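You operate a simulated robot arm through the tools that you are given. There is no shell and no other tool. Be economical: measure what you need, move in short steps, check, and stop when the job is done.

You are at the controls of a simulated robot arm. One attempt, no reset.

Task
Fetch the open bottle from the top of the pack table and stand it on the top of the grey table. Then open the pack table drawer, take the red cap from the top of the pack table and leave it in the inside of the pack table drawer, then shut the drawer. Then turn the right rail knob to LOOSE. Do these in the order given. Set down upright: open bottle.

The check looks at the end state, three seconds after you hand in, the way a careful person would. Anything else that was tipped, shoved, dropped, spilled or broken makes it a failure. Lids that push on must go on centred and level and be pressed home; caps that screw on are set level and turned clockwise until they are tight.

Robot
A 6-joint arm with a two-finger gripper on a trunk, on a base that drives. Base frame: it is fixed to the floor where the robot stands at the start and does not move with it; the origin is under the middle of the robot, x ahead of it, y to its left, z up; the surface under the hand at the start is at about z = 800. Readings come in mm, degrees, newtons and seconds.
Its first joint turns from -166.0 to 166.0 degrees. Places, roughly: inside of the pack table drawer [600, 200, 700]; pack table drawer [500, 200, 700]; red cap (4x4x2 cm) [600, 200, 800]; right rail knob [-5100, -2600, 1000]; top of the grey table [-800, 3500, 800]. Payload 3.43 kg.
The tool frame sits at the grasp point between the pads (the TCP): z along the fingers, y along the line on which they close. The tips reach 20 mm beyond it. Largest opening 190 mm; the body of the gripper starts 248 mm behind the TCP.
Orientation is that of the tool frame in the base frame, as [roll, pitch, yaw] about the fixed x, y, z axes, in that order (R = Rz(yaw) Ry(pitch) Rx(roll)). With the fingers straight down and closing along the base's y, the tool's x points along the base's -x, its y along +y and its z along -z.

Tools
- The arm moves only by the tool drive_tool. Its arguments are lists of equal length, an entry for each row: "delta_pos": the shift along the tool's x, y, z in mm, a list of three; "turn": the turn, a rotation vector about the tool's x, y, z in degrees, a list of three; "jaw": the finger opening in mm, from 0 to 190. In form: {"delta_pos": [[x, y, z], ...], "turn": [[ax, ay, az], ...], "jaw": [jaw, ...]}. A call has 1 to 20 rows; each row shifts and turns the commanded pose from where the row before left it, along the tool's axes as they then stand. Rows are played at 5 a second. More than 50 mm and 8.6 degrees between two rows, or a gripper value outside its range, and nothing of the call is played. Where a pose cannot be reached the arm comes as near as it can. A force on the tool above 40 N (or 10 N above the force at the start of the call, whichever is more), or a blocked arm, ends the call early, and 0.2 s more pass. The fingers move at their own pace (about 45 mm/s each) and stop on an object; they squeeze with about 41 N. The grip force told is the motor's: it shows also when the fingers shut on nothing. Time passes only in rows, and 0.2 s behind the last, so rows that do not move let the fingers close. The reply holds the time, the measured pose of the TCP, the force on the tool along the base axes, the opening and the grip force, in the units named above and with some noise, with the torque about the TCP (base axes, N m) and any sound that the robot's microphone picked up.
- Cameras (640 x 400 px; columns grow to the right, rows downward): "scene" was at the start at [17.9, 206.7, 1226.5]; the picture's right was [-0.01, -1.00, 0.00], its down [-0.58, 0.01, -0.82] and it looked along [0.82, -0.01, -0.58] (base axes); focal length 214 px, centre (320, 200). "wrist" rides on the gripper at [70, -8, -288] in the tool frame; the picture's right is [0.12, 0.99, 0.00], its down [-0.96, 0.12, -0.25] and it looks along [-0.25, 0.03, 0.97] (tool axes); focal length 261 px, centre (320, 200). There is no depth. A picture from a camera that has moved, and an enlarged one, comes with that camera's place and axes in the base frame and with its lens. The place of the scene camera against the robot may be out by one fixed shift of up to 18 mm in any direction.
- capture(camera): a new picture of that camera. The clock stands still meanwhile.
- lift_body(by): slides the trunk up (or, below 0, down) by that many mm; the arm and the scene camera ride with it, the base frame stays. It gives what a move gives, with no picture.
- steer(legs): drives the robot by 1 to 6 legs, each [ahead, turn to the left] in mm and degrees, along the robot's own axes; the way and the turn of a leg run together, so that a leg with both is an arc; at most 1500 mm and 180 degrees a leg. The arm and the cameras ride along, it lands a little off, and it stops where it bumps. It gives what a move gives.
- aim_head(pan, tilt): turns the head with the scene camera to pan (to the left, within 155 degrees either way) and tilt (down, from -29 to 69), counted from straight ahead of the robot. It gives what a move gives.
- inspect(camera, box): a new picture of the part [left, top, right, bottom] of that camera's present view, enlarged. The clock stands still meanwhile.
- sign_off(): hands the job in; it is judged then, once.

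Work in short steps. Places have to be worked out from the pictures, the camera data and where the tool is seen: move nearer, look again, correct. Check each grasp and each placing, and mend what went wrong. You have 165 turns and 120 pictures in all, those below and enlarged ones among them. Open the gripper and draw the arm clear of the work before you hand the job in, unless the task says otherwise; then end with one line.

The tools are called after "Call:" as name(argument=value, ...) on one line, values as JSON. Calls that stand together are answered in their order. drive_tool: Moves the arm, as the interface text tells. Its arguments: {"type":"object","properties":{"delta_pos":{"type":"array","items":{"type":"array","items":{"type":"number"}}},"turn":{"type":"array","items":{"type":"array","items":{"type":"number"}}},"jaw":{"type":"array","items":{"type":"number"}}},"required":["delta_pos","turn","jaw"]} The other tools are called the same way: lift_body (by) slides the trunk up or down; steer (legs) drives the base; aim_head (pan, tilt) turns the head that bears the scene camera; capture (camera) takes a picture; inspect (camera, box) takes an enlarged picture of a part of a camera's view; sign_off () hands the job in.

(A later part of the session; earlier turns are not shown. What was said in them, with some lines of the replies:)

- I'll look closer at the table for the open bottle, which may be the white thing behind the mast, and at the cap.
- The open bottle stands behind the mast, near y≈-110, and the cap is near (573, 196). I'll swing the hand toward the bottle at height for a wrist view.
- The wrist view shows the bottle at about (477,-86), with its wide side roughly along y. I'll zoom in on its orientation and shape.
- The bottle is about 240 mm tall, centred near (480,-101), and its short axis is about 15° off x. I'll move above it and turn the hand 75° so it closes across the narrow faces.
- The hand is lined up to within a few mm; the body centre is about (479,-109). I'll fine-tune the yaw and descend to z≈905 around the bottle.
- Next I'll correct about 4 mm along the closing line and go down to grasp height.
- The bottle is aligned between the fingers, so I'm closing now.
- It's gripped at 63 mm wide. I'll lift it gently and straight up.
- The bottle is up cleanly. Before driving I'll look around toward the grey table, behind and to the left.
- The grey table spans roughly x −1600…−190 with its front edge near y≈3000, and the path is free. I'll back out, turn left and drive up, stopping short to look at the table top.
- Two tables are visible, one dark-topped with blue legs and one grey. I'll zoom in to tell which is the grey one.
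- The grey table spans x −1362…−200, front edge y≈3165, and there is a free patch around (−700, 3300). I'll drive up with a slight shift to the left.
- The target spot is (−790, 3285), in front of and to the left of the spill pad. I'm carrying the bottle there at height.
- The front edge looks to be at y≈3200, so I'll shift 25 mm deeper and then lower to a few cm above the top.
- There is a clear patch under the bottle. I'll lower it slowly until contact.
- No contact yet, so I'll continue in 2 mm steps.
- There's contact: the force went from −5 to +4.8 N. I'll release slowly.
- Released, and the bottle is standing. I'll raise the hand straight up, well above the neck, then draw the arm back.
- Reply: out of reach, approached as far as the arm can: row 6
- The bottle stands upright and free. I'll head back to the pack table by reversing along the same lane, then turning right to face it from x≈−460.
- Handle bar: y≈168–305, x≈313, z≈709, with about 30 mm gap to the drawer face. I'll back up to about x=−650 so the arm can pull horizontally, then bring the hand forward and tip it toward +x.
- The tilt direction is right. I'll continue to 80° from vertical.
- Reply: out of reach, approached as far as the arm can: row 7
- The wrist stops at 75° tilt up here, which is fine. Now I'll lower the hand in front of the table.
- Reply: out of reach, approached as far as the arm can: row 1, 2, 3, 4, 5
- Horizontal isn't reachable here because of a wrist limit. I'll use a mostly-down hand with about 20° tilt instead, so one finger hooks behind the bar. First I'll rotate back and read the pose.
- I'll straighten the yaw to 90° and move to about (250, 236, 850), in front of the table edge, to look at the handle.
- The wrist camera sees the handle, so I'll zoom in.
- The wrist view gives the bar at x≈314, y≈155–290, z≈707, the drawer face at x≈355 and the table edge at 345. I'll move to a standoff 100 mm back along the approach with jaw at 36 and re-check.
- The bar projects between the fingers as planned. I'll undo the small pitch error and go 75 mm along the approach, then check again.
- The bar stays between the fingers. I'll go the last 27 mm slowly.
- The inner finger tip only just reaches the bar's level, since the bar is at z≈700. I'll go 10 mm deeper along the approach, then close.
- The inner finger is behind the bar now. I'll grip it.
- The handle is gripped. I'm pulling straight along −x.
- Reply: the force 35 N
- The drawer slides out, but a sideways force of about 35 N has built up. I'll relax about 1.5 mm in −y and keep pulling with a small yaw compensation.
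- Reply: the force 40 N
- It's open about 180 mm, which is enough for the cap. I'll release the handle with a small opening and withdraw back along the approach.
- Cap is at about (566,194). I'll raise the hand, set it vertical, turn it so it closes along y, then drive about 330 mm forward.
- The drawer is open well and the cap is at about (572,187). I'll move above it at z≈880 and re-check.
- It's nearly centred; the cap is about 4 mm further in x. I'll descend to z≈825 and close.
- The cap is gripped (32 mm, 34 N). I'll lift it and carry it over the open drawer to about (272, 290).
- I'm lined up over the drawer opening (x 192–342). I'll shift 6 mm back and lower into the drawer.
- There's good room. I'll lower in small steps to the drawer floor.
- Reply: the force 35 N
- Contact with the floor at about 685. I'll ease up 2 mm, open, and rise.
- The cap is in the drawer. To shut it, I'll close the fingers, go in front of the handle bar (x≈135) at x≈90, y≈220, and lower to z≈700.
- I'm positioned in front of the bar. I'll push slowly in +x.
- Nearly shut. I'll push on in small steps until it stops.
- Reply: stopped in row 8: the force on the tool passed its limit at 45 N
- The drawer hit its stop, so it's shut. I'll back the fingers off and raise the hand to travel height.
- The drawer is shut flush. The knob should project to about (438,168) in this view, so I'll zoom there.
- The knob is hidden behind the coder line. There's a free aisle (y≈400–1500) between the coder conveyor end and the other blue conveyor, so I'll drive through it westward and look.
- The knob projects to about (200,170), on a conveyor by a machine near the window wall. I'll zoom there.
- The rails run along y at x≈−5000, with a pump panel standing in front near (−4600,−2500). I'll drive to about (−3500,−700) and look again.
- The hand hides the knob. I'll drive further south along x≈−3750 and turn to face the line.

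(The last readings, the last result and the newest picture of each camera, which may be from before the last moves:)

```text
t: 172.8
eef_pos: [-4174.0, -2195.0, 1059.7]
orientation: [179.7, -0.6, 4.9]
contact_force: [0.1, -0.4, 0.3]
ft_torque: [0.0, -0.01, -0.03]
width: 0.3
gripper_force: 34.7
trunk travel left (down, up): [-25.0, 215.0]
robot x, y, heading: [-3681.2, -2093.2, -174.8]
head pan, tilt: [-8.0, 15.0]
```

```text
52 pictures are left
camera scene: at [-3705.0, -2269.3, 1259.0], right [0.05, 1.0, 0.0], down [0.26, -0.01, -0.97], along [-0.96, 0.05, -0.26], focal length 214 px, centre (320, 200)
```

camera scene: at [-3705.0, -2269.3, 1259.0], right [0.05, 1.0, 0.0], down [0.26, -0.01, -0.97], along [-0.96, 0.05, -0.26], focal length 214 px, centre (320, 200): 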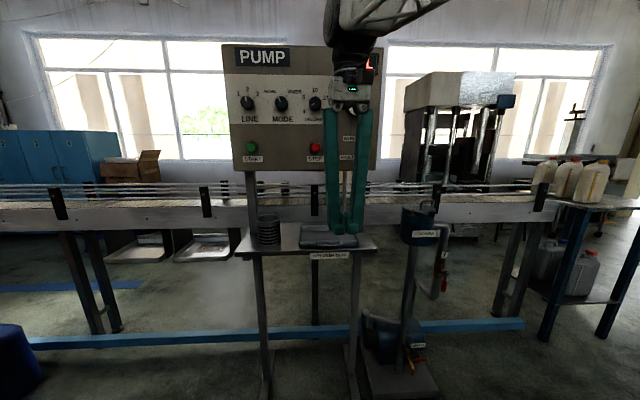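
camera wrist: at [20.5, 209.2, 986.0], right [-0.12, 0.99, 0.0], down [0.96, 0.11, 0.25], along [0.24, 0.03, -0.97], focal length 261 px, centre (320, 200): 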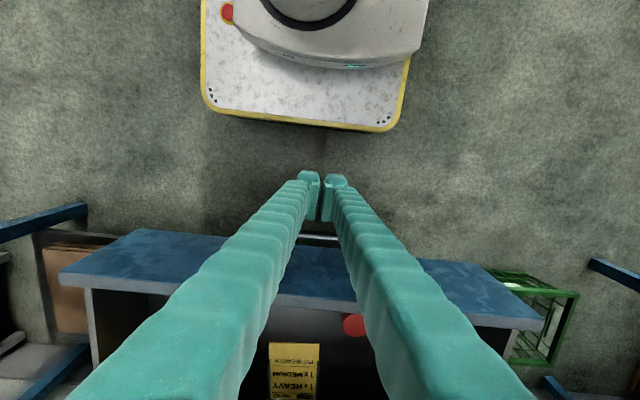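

The knob should be near (258,183), just by the panel's left leg. I'll zoom there.

Call:
inspect(camera="scene", box=[20, 140, 260, 260])

Call:
inspect(camera="scene", box=[220, 30, 400, 250])

```text
2.67 times, centred on (140, 200) of scene
camera zoom: at [-3705.0, -2269.3, 1259.0], right [0.05, 1.0, 0.0], down [0.26, -0.01, -0.97], along [-0.96, 0.05, -0.26], focal length 572 px, centre (800, 200)
```

zoom: 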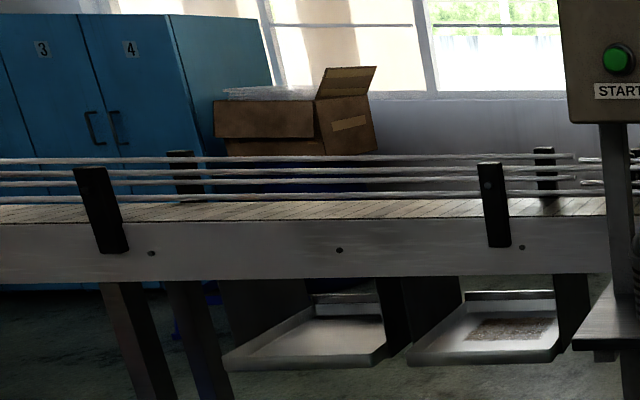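

```text
1.82 times, centred on (310, 140) of scene
camera zoom: at [-3705.0, -2269.3, 1259.0], right [0.05, 1.0, 0.0], down [0.26, -0.01, -0.97], along [-0.96, 0.05, -0.26], focal length 390 px, centre (338, 309)
```

zoom: 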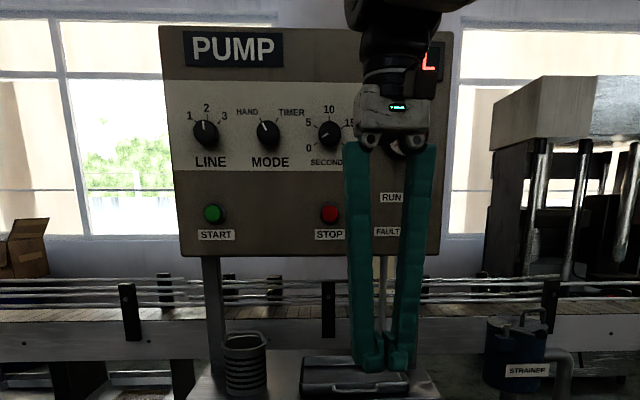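

A dark object at (258,183) matches the listed knob position. I'll zoom in tightly.

Call:
inspect(camera="scene", box=[238, 168, 278, 198])

```text
13.33 times, centred on (258, 183) of scene
camera zoom: at [-3705.0, -2269.3, 1259.0], right [0.05, 1.0, 0.0], down [0.26, -0.01, -0.97], along [-0.96, 0.05, -0.26], focal length 2860 px, centre (1147, 427)
```

zoom: 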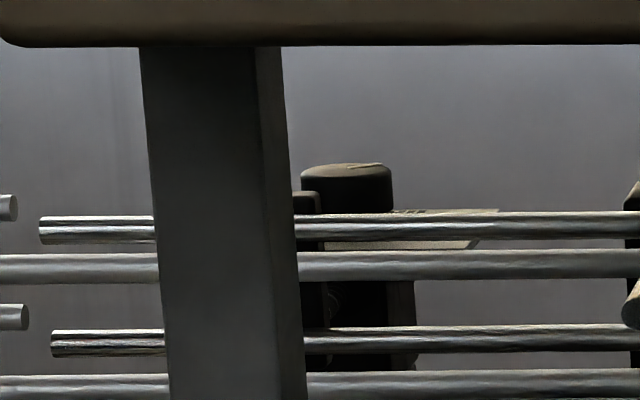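

The knob is a ~45 mm round cap on a vertical axis with a pointer line, at about (−5100,−2590), top z≈1020, with a label plate beside it. It sits behind the pump panel, so I'll come in from the south side. I'll raise the trunk, reverse south facing +y, then turn to face the line.

Call:
lift_body(by=150)

Call:
steer(legs=[[0, -95], [-990, 0], [0, 90]])

Call:
aim_head(pan=0, tilt=25)

Call:
capture(camera="scene")

```text
t: 174.5
eef_pos: [-4174.4, -2194.9, 1210.2]
orientation: [179.9, -0.6, 4.9]
contact_force: [-0.6, -0.7, 0.2]
ft_torque: [0.01, 0.0, -0.02]
width: 0.1
gripper_force: 34.3
trunk travel left (down, up): [-175.0, 65.0]
robot x, y, heading: [-3679.5, -2092.5, -174.8]
head pan, tilt: [-8.0, 15.0]
```

```text
t: 187.9
eef_pos: [-4187.6, -3124.4, 1210.4]
orientation: [179.8, -0.5, -2.1]
contact_force: [0.9, 0.4, 0.1]
ft_torque: [0.01, 0.02, -0.02]
width: 0.0
gripper_force: 34.5
trunk travel left (down, up): [-175.0, 65.0]
robot x, y, heading: [-3684.1, -3082.4, 178.1]
head pan, tilt: [-8.0, 15.0]
```

```text
t: 188.6
eef_pos: [-4187.7, -3124.9, 1210.1]
orientation: [179.9, -0.6, -2.1]
contact_force: [0.6, 0.1, -0.1]
ft_torque: [0.03, 0.02, 0.0]
width: 0.2
gripper_force: 34.5
trunk travel left (down, up): [-175.0, 65.0]
robot x, y, heading: [-3682.0, -3081.2, 178.2]
head pan, tilt: [0.0, 25.0]
```

```text
48 pictures are left
camera scene: at [-3733.3, -3270.3, 1392.8], right [0.03, 1.0, 0.0], down [0.42, -0.01, -0.91], along [-0.91, 0.03, -0.42], focal length 214 px, centre (320, 200)
```

scene: 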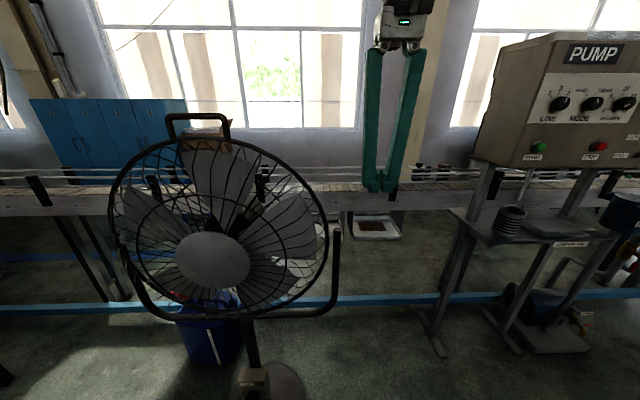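

The fan (guard edge near y≈−3190) and the pump stand (left foot y≈−2540, panel corner ≈(−4465,−2540)) leave a corridor. I'll back up, shift to y≈−2900 and face −x again before entering.

Call:
steer(legs=[[-150, 0], [0, -33], [330, 0], [0, 35]])

Call:
capture(camera="scene")

```text
t: 195.1
eef_pos: [-4307.1, -2964.4, 1211.6]
orientation: [179.9, -0.5, 0.1]
contact_force: [0.3, -0.1, -0.5]
ft_torque: [0.0, -0.02, -0.02]
width: 0.0
gripper_force: 34.0
trunk travel left (down, up): [-175.0, 65.0]
robot x, y, heading: [-3806.2, -2905.2, -179.8]
head pan, tilt: [0.0, 25.0]
```

```text
47 pictures are left
camera scene: at [-3848.0, -3092.2, 1392.7], right [0.0, 1.0, 0.0], down [0.42, 0.0, -0.91], along [-0.91, 0.0, -0.42], focal length 214 px, centre (320, 200)
```

scene: 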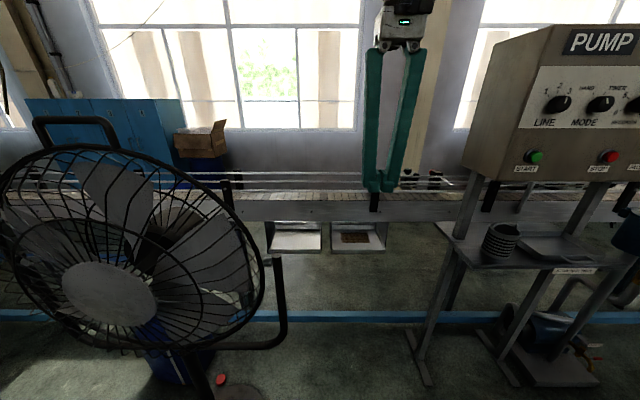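

The corridor is clear with about 100 mm either side. I'll move ahead 460 mm.

Call:
steer(legs=[[250, 0], [210, 0]])

Call:
aim_head(pan=-25, tilt=25)

Call:
capture(camera="scene")

Call:
capture(camera="wrist")

```text
t: 198.2
eef_pos: [-4772.2, -2964.8, 1210.5]
orientation: [179.7, -0.5, -0.2]
contact_force: [0.2, -0.2, 0.2]
ft_torque: [-0.01, 0.05, 0.01]
width: 0.0
gripper_force: 34.2
trunk travel left (down, up): [-175.0, 65.0]
robot x, y, heading: [-4268.5, -2901.7, -179.4]
head pan, tilt: [0.0, 25.0]
```

```text
t: 199.1
eef_pos: [-4771.8, -2963.3, 1210.3]
orientation: [179.8, -0.6, 0.0]
contact_force: [0.6, 0.8, 0.2]
ft_torque: [-0.01, 0.04, 0.01]
width: 0.1
gripper_force: 34.5
trunk travel left (down, up): [-175.0, 65.0]
robot x, y, heading: [-4271.0, -2901.8, -180.1]
head pan, tilt: [-25.0, 25.0]
```

```text
46 pictures are left
camera scene: at [-4303.1, -3054.1, 1392.7], right [0.42, 0.91, 0.0], down [0.38, -0.18, -0.91], along [-0.82, 0.38, -0.42], focal length 214 px, centre (320, 200)
```

scene: 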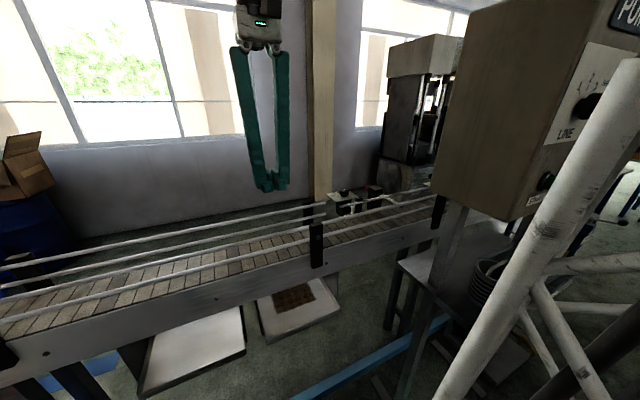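

```text
45 pictures are left
camera wrist: at [-4703.2, -2955.2, 1498.2], right [0.12, -0.99, 0.01], down [-0.96, -0.11, 0.24], along [-0.24, -0.03, -0.97], focal length 261 px, centre (320, 200)
```

wrist: 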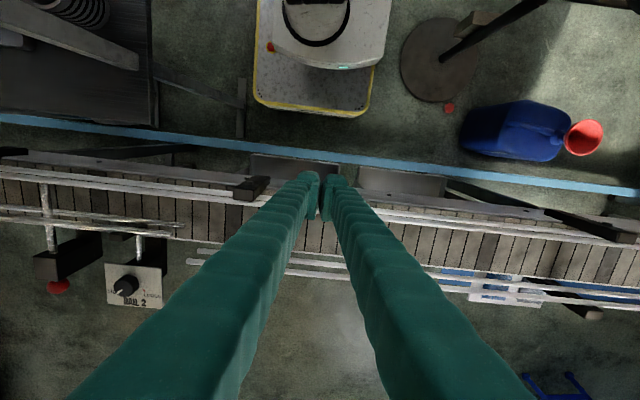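

The wrist view shows a "RAIL 2" plate with the knob at about (−5050,−2593). I'll zoom in on the marks.

Call:
inspect(camera="wrist", box=[90, 250, 180, 320])

Call:
inspect(camera="scene", box=[290, 150, 470, 260])

```text
5.71 times, centred on (135, 285) of wrist
camera zoom: at [-4703.2, -2955.2, 1498.2], right [0.12, -0.99, 0.01], down [-0.96, -0.11, 0.24], along [-0.24, -0.03, -0.97], focal length 1489 px, centre (1377, -286)
```

zoom: 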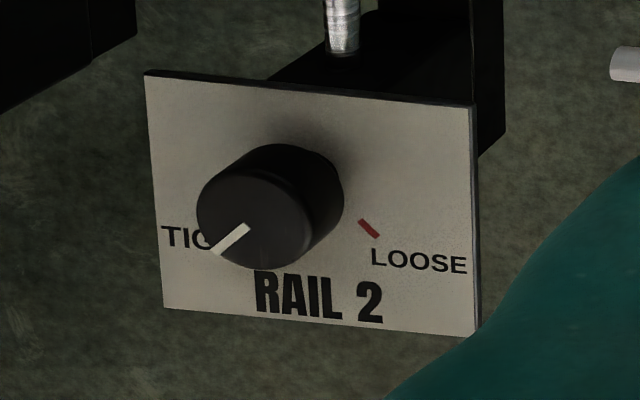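

```text
3.56 times, centred on (380, 205) of scene
camera zoom: at [-4303.1, -3054.1, 1392.7], right [0.42, 0.91, 0.0], down [0.38, -0.18, -0.91], along [-0.82, 0.38, -0.42], focal length 763 px, centre (107, 182)
```

zoom: 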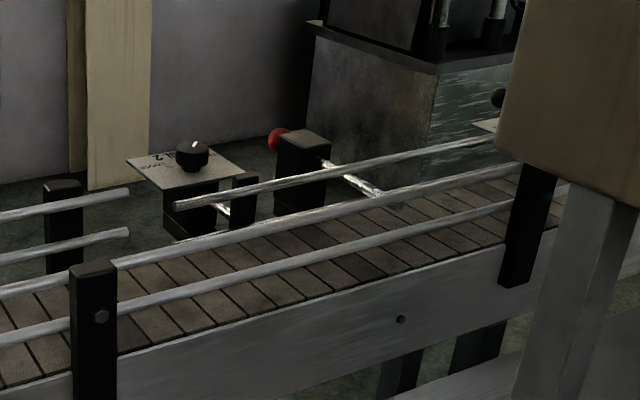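

The knob is at TIGHT (pointer ≈130°), and the red LOOSE tick is at ≈222°, about 92° counter-clockwise from above. I'll bring the hand part way toward it and check clearance to the panel.

Call:
drive_tool(delta_pos=[[-23.2, -30.4, 0], [-23.2, -30.4, 0], [-23.2, -30.4, 0], [-23.2, -30.4, 0], [-23.2, -30.4, 0], [-23.2, -30.4, 0], [-23.2, -30.4, 0]], turn=[[0, 0, 0], [0, 0, 0], [0, 0, 0], [0, 0, 0], [0, 0, 0], [0, 0, 0], [0, 0, 0]], jaw=[30, 60, 80, 80, 80, 80, 80])

Call:
aim_head(pan=-25, tilt=5)

Call:
capture(camera="scene")

Call:
capture(camera="wrist")

```text
t: 200.7
eef_pos: [-4933.2, -2753.3, 1208.6]
orientation: [179.8, -0.6, -0.1]
contact_force: [0.6, -1.1, 0.3]
ft_torque: [0.08, 0.15, 0.03]
width: 80.2
gripper_force: 0.1
trunk travel left (down, up): [-175.0, 65.0]
robot x, y, heading: [-4269.6, -2901.5, -179.9]
head pan, tilt: [-25.0, 25.0]
```

```text
t: 201.5
eef_pos: [-4933.5, -2753.2, 1208.1]
orientation: [179.8, -0.6, -0.1]
contact_force: [-0.8, 0.4, -0.1]
ft_torque: [0.0, 0.0, -0.02]
width: 80.1
gripper_force: 0.1
trunk travel left (down, up): [-175.0, 65.0]
robot x, y, heading: [-4272.1, -2905.6, -179.8]
head pan, tilt: [-25.0, 5.0]
```

```text
42 pictures are left
camera scene: at [-4302.9, -3054.0, 1425.1], right [0.42, 0.91, 0.0], down [0.08, -0.04, -1.0], along [-0.9, 0.42, -0.09], focal length 214 px, centre (320, 200)
```

scene: 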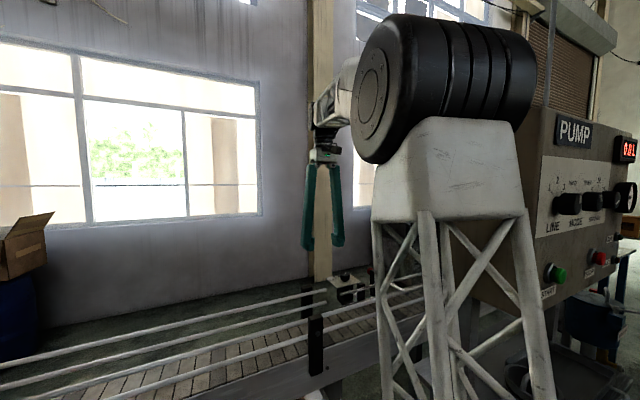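

```text
41 pictures are left
camera wrist: at [-4865.1, -2743.5, 1496.1], right [0.12, -0.99, 0.01], down [-0.96, -0.11, 0.24], along [-0.24, -0.03, -0.97], focal length 261 px, centre (320, 200)
```

wrist: 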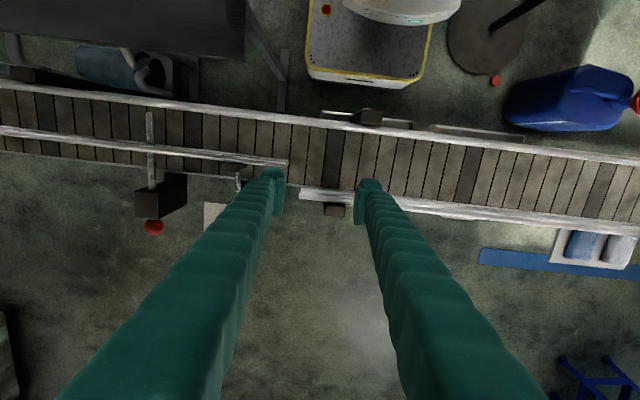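

The elbow drum is about 200 mm clear of the panel. I'll continue over the knob and turn the hand 90° so it starts at yaw −90.

Call:
drive_tool(delta_pos=[[-23.4, -31, 0], [-23.4, -31, 0], [-23.4, -31, 0], [-23.4, -31, 0], [-23.4, -31, 0], [0, 0, 0], [0, 0, 0], [0, 0, 0], [0, 0, 0], [0, 0, 0], [0, 0, 0], [0, 0, 0], [0, 0, 0], [0, 0, 0], [0, 0, 0], [0, 0, 0], [0, 0, 0]], turn=[[0, 0, 0], [0, 0, 0], [0, 0, 0], [0, 0, 0], [0, 0, 0], [0, 0, 8.2], [0, 0, 8.2], [0, 0, 8.2], [0, 0, 8.2], [0, 0, 8.2], [0, 0, 8.2], [0, 0, 8.2], [0, 0, 8.2], [0, 0, 8.2], [0, 0, 8.2], [0, 0, 8.2], [0, 0, 0]], jaw=[80, 80, 80, 80, 80, 80, 80, 80, 80, 80, 80, 80, 80, 80, 80, 80, 80])

Call:
capture(camera="wrist")

Call:
capture(camera="scene")

```text
t: 205.1
eef_pos: [-5050.1, -2596.1, 1206.1]
orientation: [-179.4, -0.2, -90.4]
contact_force: [-0.9, -0.9, 0.4]
ft_torque: [0.02, 0.0, 0.03]
width: 80.1
gripper_force: 0.1
trunk travel left (down, up): [-175.0, 65.0]
robot x, y, heading: [-4271.1, -2901.1, -180.0]
head pan, tilt: [-25.0, 5.0]
```

```text
40 pictures are left
camera wrist: at [-5044.1, -2666.1, 1493.5], right [-0.99, -0.11, -0.01], down [-0.11, 0.96, 0.24], along [-0.02, 0.24, -0.97], focal length 261 px, centre (320, 200)
```

wrist: 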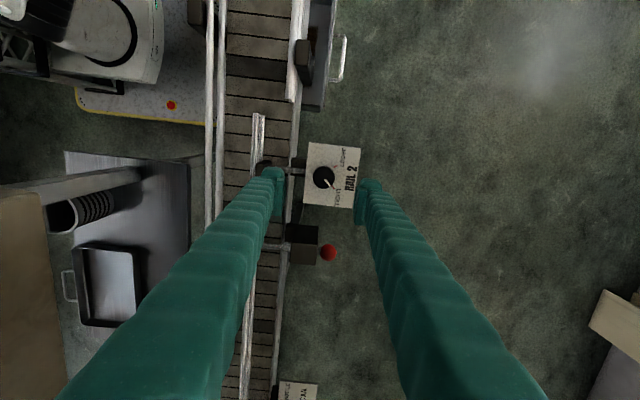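

```text
39 pictures are left
camera scene: at [-4302.9, -3053.9, 1425.2], right [0.42, 0.91, 0.0], down [0.08, -0.04, -1.0], along [-0.9, 0.42, -0.09], focal length 214 px, centre (320, 200)
```

scene: 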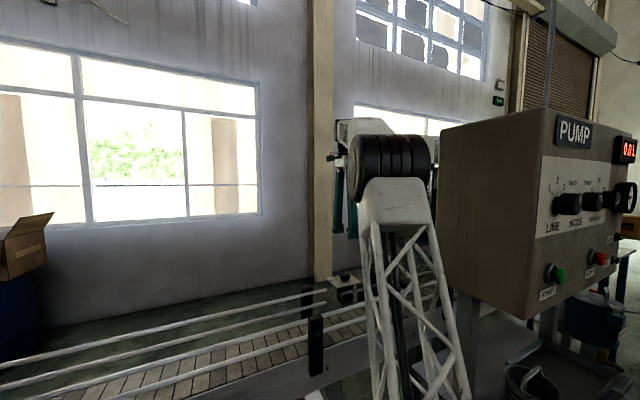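

Call:
inspect(camera="wrist", box=[280, 130, 380, 220])

```text
4.44 times, centred on (330, 175) of wrist
camera zoom: at [-5044.1, -2666.1, 1493.5], right [-0.99, -0.11, -0.01], down [-0.11, 0.96, 0.24], along [-0.02, 0.24, -0.97], focal length 1158 px, centre (276, 311)
```

zoom: 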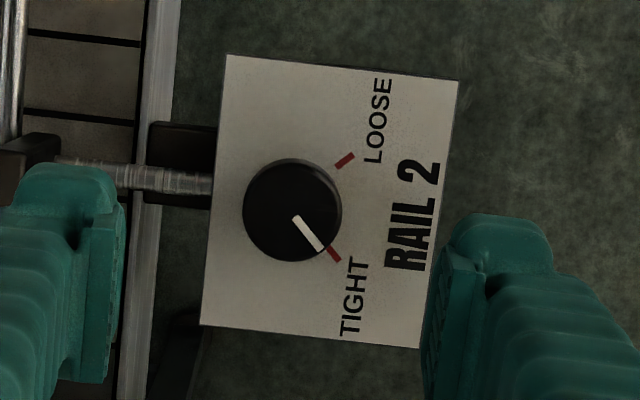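

Clear view: TIGHT and LOOSE ticks are 90° apart and the knob centre is at (−5055,−2593). I'll centre, descend 110 mm, and look again to gauge the height.

Call:
drive_tool(delta_pos=[[-3, 5, 10], [0, 0, 35], [0, 0, 35], [0, 0, 30], [0, 0, 0]], turn=[[0, 0, 0], [0, 0, 0], [0, 0, 0], [0, 0, 0], [0, 0, 0]], jaw=[70, 70, 70, 70, 70])

Call:
inspect(camera="wrist", box=[280, 130, 380, 220])

Call:
aim_head(pan=-25, tilt=25)

Call:
inspect(camera="scene", box=[290, 130, 390, 210])

```text
t: 206.3
eef_pos: [-5052.1, -2593.0, 1096.8]
orientation: [-179.5, -0.1, -90.3]
contact_force: [-0.3, 0.3, -0.2]
ft_torque: [0.01, -0.03, 0.0]
width: 69.7
gripper_force: 0.1
trunk travel left (down, up): [-175.0, 65.0]
robot x, y, heading: [-4273.2, -2902.8, -179.8]
head pan, tilt: [-25.0, 5.0]
```

```text
4.44 times, centred on (330, 175) of wrist
camera zoom: at [-5045.5, -2663.1, 1384.1], right [-0.99, -0.11, -0.01], down [-0.11, 0.96, 0.24], along [-0.02, 0.24, -0.97], focal length 1158 px, centre (276, 311)
```

zoom: 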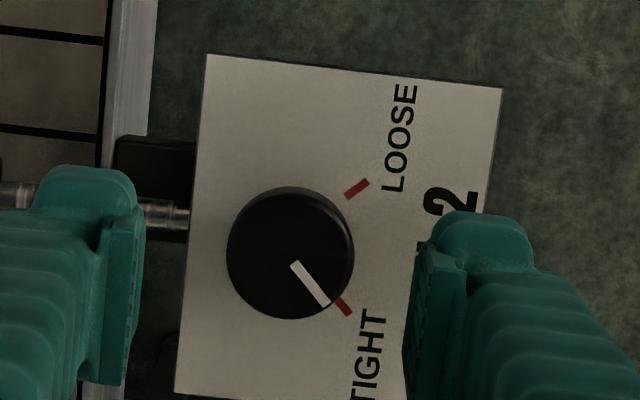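

```text
t: 207.1
eef_pos: [-5051.2, -2592.4, 1096.4]
orientation: [-179.5, -0.2, -90.3]
contact_force: [0.4, -0.7, 0.0]
ft_torque: [0.06, 0.04, 0.01]
width: 70.0
gripper_force: 0.1
trunk travel left (down, up): [-175.0, 65.0]
robot x, y, heading: [-4273.8, -2902.5, -179.7]
head pan, tilt: [-25.0, 25.0]
```

```text
5.00 times, centred on (340, 170) of scene
camera zoom: at [-4303.2, -3053.8, 1392.8], right [0.42, 0.91, 0.0], down [0.38, -0.18, -0.91], along [-0.82, 0.38, -0.42], focal length 1072 px, centre (220, 350)
```

zoom: 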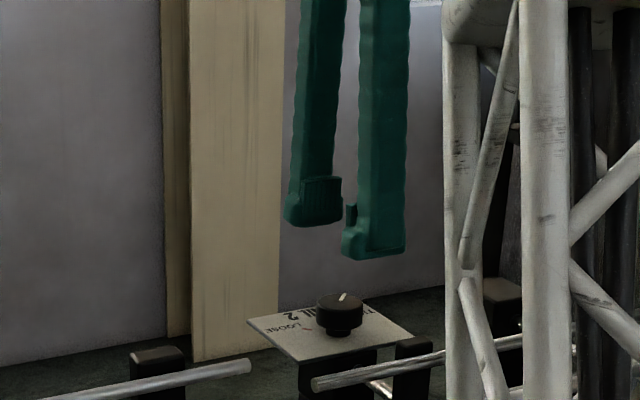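

Knob top z≈1025, plate z≈990. I'll centre by 3 mm more and descend so the tips sit at about z=1000, around the cap.

Call:
drive_tool(delta_pos=[[0, 3, 15], [0, 0, 25], [0, 0, 20], [0, 0, 10], [0, 0, 5], [0, 0, 0]], turn=[[0, 0, 0], [0, 0, 0], [0, 0, 0], [0, 0, 0], [0, 0, 0], [0, 0, 0]], jaw=[70, 70, 70, 70, 70, 70])

Call:
inspect(camera="wrist", box=[280, 150, 380, 240])

Call:
inspect(camera="scene", box=[290, 130, 390, 210])

```text
t: 208.5
eef_pos: [-5056.0, -2593.6, 1021.7]
orientation: [-179.5, -0.2, -90.4]
contact_force: [0.1, 0.8, -0.6]
ft_torque: [0.0, -0.02, -0.05]
width: 69.9
gripper_force: 0.1
trunk travel left (down, up): [-175.0, 65.0]
robot x, y, heading: [-4268.1, -2900.4, -180.0]
head pan, tilt: [-25.0, 25.0]
```

```text
4.44 times, centred on (330, 195) of wrist
camera zoom: at [-5050.5, -2663.5, 1308.4], right [-0.99, -0.11, -0.01], down [-0.11, 0.96, 0.24], along [-0.02, 0.24, -0.97], focal length 1158 px, centre (276, 222)
```

zoom: 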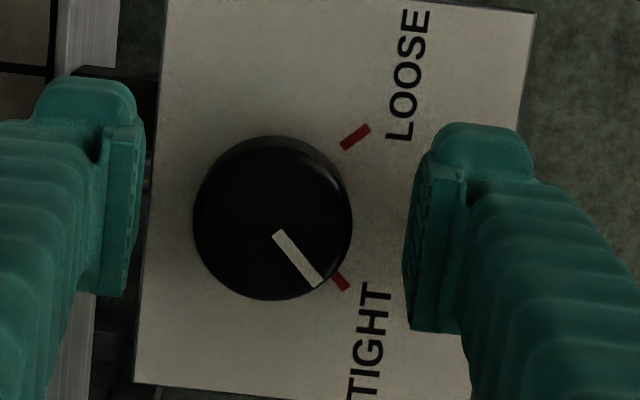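

```text
5.00 times, centred on (340, 170) of scene
camera zoom: at [-4303.1, -3053.8, 1392.8], right [0.42, 0.91, 0.0], down [0.38, -0.18, -0.91], along [-0.82, 0.38, -0.42], focal length 1072 px, centre (220, 350)
```

zoom: 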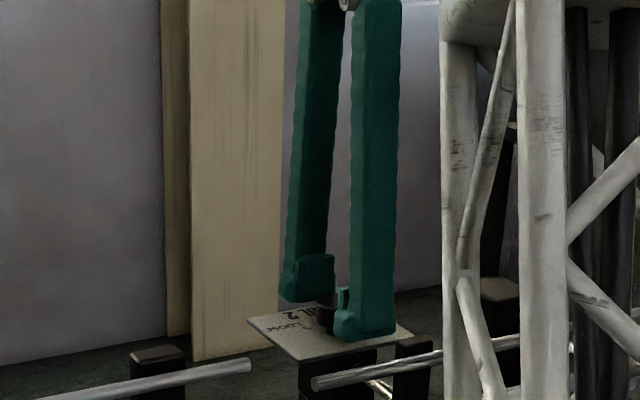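

The knob is well centred between the pads. I'll close.

Call:
drive_tool(delta_pos=[[0, 0, 0], [0, 0, 0], [0, 0, 0], [0, 0, 0], [0, 0, 0]], turn=[[0, 0, 0], [0, 0, 0], [0, 0, 0], [0, 0, 0], [0, 0, 0]], jaw=[56, 44, 36, 30, 30])

Call:
inspect(camera="wrist", box=[280, 150, 380, 240])

```text
t: 209.7
eef_pos: [-5056.6, -2593.0, 1020.3]
orientation: [-179.4, -0.2, -90.3]
contact_force: [2.2, 0.1, -1.1]
ft_torque: [0.0, -0.03, 0.01]
width: 39.0
gripper_force: 45.2
trunk travel left (down, up): [-175.0, 65.0]
robot x, y, heading: [-4266.1, -2904.5, -179.9]
head pan, tilt: [-25.0, 25.0]
```

```text
4.44 times, centred on (330, 195) of wrist
camera zoom: at [-5050.4, -2663.5, 1308.5], right [-0.99, -0.11, -0.01], down [-0.11, 0.96, 0.24], along [-0.02, 0.24, -0.97], focal length 1158 px, centre (276, 222)
```

zoom: 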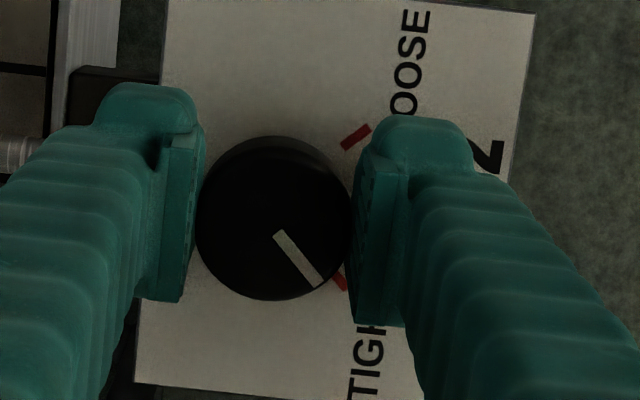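

Gripped at 39 mm. I'll turn counter-clockwise (tool z negative), with a first part to test it.

Call:
drive_tool(delta_pos=[[0, 0, 0], [0, 0, 0], [0, 0, 0], [0, 0, 0]], turn=[[0, 0, -5], [0, 0, -5], [0, 0, -5], [0, 0, 0]], jaw=[30, 30, 30, 30])

Call:
inspect(camera="wrist", box=[280, 150, 380, 240])

```text
t: 210.7
eef_pos: [-5055.8, -2593.7, 1020.5]
orientation: [-179.5, -0.5, -75.2]
contact_force: [27.5, -6.0, -15.4]
ft_torque: [-0.25, -0.25, -0.11]
width: 39.1
gripper_force: 45.2
trunk travel left (down, up): [-175.0, 65.0]
robot x, y, heading: [-4270.9, -2904.8, -180.0]
head pan, tilt: [-25.0, 25.0]
```

```text
4.44 times, centred on (330, 195) of wrist
camera zoom: at [-5031.8, -2658.6, 1308.8], right [-0.93, -0.37, -0.01], down [-0.36, 0.9, 0.24], along [-0.08, 0.23, -0.97], focal length 1158 px, centre (276, 222)
```

zoom: 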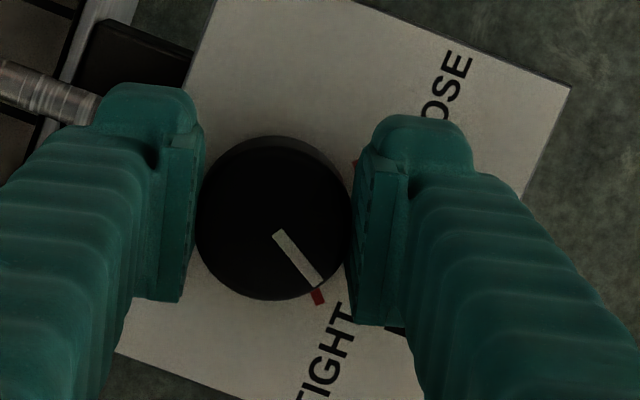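

The knob turns with the hand. I'll ease the sideways load (about 0.6 mm) and turn another 30°.

Call:
drive_tool(delta_pos=[[0.15, -0.6, 0.3], [0, 0, 0], [0, 0, 0], [0, 0, 0], [0, 0, 0], [0, 0, 0], [0, 0, 0]], turn=[[0, 0, -5], [0, 0, -5], [0, 0, -5], [0, 0, -5], [0, 0, -5], [0, 0, -5], [0, 0, 0]], jaw=[30, 30, 30, 30, 30, 30, 30])

```text
t: 211.5
eef_pos: [-5053.0, -2594.3, 1020.5]
orientation: [-179.5, -0.7, -62.4]
contact_force: [4.7, -1.2, -0.2]
ft_torque: [-0.01, -0.19, -0.02]
width: 38.9
gripper_force: 45.2
trunk travel left (down, up): [-175.0, 65.0]
robot x, y, heading: [-4270.5, -2902.8, -180.0]
head pan, tilt: [-25.0, 25.0]
stopped in row 3: the force on the tool passed its limit at 43 N (the readings are from after the stop); the commanded pose is now the measured one
```

The force limit stopped it at yaw −62°, and the load is now relaxed. I'll continue in smaller pieces.

Call:
drive_tool(delta_pos=[[0, 0, 0], [0, 0, 0], [0, 0, 0]], turn=[[0, 0, -4], [0, 0, -4], [0, 0, -4]], jaw=[30, 30, 30])

Call:
inspect(camera="wrist", box=[280, 150, 380, 240])

```text
t: 212.3
eef_pos: [-5052.7, -2592.8, 1021.9]
orientation: [-179.6, -0.7, -50.3]
contact_force: [13.1, 2.3, 4.8]
ft_torque: [0.09, -0.16, -0.06]
width: 39.1
gripper_force: 44.7
trunk travel left (down, up): [-175.0, 65.0]
robot x, y, heading: [-4271.0, -2902.5, -180.0]
head pan, tilt: [-25.0, 25.0]
```

```text
4.44 times, centred on (330, 195) of wrist
camera zoom: at [-5004.6, -2640.6, 1309.1], right [-0.69, -0.73, 0.0], down [-0.71, 0.67, 0.24], along [-0.17, 0.17, -0.97], focal length 1158 px, centre (276, 222)
```

zoom: 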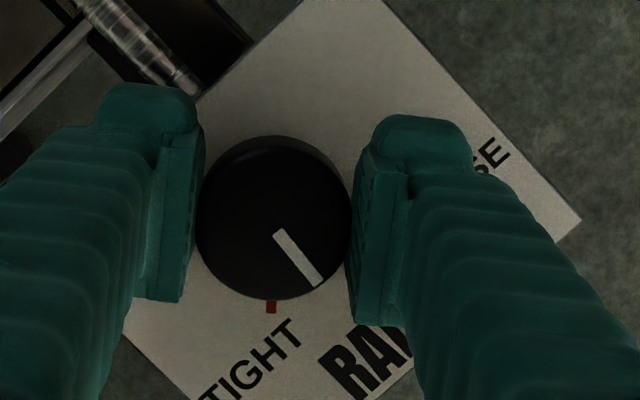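

It's working: 40° turned so far. I'll relax slightly in +x and continue.

Call:
drive_tool(delta_pos=[[0.25, -0.25, 0], [0, 0, 0], [0.2, -0.2, 0], [0, 0, 0]], turn=[[0, 0, -4], [0, 0, -4], [0, 0, -4], [0, 0, -4]], jaw=[30, 30, 30, 30])

```text
t: 213.3
eef_pos: [-5051.8, -2591.2, 1020.5]
orientation: [-179.9, -0.7, -34.2]
contact_force: [22.7, 6.0, 4.3]
ft_torque: [0.17, -0.15, -0.08]
width: 39.0
gripper_force: 45.2
trunk travel left (down, up): [-175.0, 65.0]
robot x, y, heading: [-4272.1, -2901.9, 180.1]
head pan, tilt: [-25.0, 25.0]
```

Call:
drive_tool(delta_pos=[[0.55, -0.6, 0], [0.2, -0.1, 0], [0.2, -0.1, 0], [0.2, -0.1, 0]], turn=[[0, 0, -4], [0, 0, -4], [0, 0, -4], [0, 0, -4]], jaw=[30, 30, 30, 30])

Call:
inspect(camera="wrist", box=[280, 150, 380, 240])

```text
t: 214.3
eef_pos: [-5052.1, -2589.7, 1020.9]
orientation: [179.9, -0.7, -18.3]
contact_force: [16.2, 17.6, 6.8]
ft_torque: [0.25, -0.1, -0.09]
width: 38.6
gripper_force: 45.6
trunk travel left (down, up): [-175.0, 65.0]
robot x, y, heading: [-4266.1, -2905.2, 179.8]
head pan, tilt: [-25.0, 25.0]
```

```text
4.44 times, centred on (330, 195) of wrist
camera zoom: at [-4985.0, -2603.9, 1309.2], right [-0.2, -0.98, 0.0], down [-0.95, 0.19, 0.24], along [-0.23, 0.04, -0.97], focal length 1158 px, centre (276, 222)
```

zoom: 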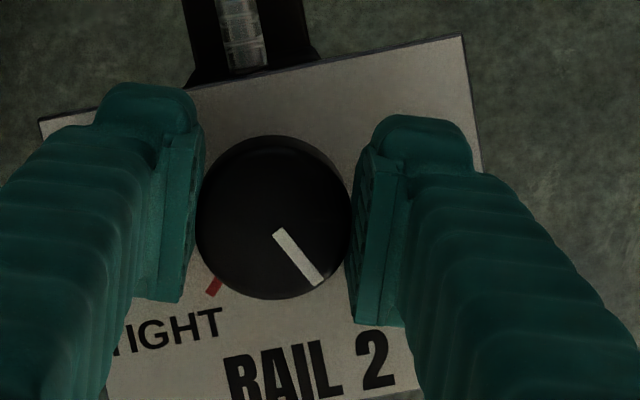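

72° done. I'll turn the remaining 18° with slight easing.

Call:
drive_tool(delta_pos=[[0.3, -0.5, 0], [0.1, -0.1, 0], [0.1, -0.1, 0], [0.1, -0.1, 0], [0, 0, 0]], turn=[[0, 0, -4.5], [0, 0, -4.5], [0, 0, -4.5], [0, 0, -4.5], [0, 0, 0]], jaw=[30, 30, 30, 30, 30])

Call:
inspect(camera="wrist", box=[280, 150, 380, 240])

```text
t: 215.3
eef_pos: [-5051.5, -2589.3, 1019.7]
orientation: [179.9, -0.6, -0.7]
contact_force: [0.1, 9.6, 1.2]
ft_torque: [0.1, -0.04, -0.07]
width: 38.9
gripper_force: 45.0
trunk travel left (down, up): [-175.0, 65.0]
robot x, y, heading: [-4270.6, -2903.6, 179.8]
head pan, tilt: [-25.0, 25.0]
stopped in row 5: the force on the tool passed its limit at 41 N (the readings are from after the stop); the commanded pose is now the measured one
```

```text
4.44 times, centred on (330, 195) of wrist
camera zoom: at [-4983.5, -2581.7, 1309.1], right [0.11, -0.99, 0.0], down [-0.97, -0.1, 0.24], along [-0.24, -0.03, -0.97], focal length 1158 px, centre (276, 222)
```

zoom: 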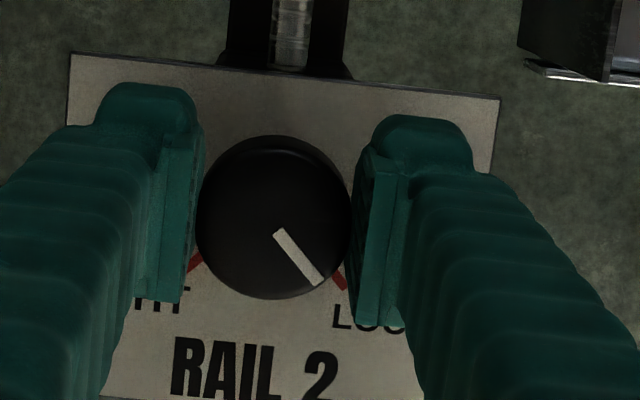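

The pointer now lines up with the LOOSE tick. I'll release, rise and verify.

Call:
drive_tool(delta_pos=[[0, 0, 0], [0, 0, 0], [0, 0, 0], [0, 0, -15], [0, 0, -35], [0, 0, -40], [0, 0, -40]], turn=[[0, 0, 0], [0, 0, 0], [0, 0, 0], [0, 0, 0], [0, 0, 0], [0, 0, 0], [0, 0, 0]], jaw=[45, 60, 70, 70, 70, 70, 70])

Call:
inspect(camera="wrist", box=[280, 130, 380, 220])

```text
t: 216.9
eef_pos: [-5052.5, -2589.4, 1151.3]
orientation: [179.9, -0.7, -0.7]
contact_force: [-0.4, -0.2, -1.5]
ft_torque: [-0.02, 0.01, -0.01]
width: 69.9
gripper_force: 0.1
trunk travel left (down, up): [-175.0, 65.0]
robot x, y, heading: [-4266.9, -2903.6, 180.0]
head pan, tilt: [-25.0, 25.0]
```

```text
4.44 times, centred on (330, 175) of wrist
camera zoom: at [-4984.7, -2581.9, 1438.8], right [0.11, -0.99, 0.0], down [-0.97, -0.1, 0.24], along [-0.24, -0.03, -0.97], focal length 1158 px, centre (276, 311)
```

zoom: 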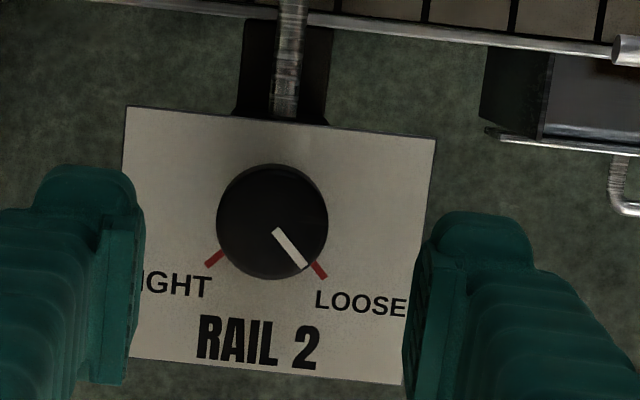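

The pointer is exactly on LOOSE. I'll draw the arm clear back along the way it came.

Call:
drive_tool(delta_pos=[[0, 0, -40], [24, 31, 0], [24, 31, 0], [24, 31, 0], [24, 31, 0], [24, 31, 0], [24, 31, 0], [24, 31, 0], [24, 31, 0], [24, 31, 0], [24, 31, 0]], turn=[[0, 0, 0], [0, 0, 0], [0, 0, 0], [0, 0, 0], [0, 0, 0], [0, 0, 0], [0, 0, 0], [0, 0, 0], [0, 0, 0], [0, 0, 0], [0, 0, 0]], jaw=[70, 70, 70, 70, 70, 70, 70, 70, 70, 70, 70])

Call:
capture(camera="scene")

```text
t: 219.3
eef_pos: [-4817.4, -2902.6, 1192.3]
orientation: [179.8, -0.6, -0.7]
contact_force: [-0.5, 0.7, -0.2]
ft_torque: [-0.08, -0.19, 0.0]
width: 69.7
gripper_force: 0.1
trunk travel left (down, up): [-175.0, 65.0]
robot x, y, heading: [-4268.1, -2902.3, 179.8]
head pan, tilt: [-25.0, 25.0]
```

```text
27 pictures are left
camera scene: at [-4304.0, -3053.4, 1392.8], right [0.42, 0.91, 0.0], down [0.38, -0.18, -0.91], along [-0.82, 0.38, -0.42], focal length 214 px, centre (320, 200)
```

scene: 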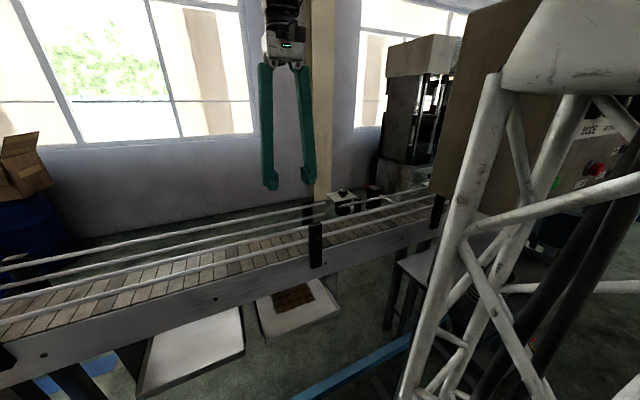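

The bottle is standing, the cap is in the shut drawer, the knob is at LOOSE and the arm is clear, so I'm handing in.

Call:
sign_off()

```text
The job is handed in.
```

The open bottle stands upright on the grey table, the red cap is in the shut pack table drawer, and the right rail knob (marked RAIL 2) points to LOOSE; I saw nothing tipped or knocked along the way.
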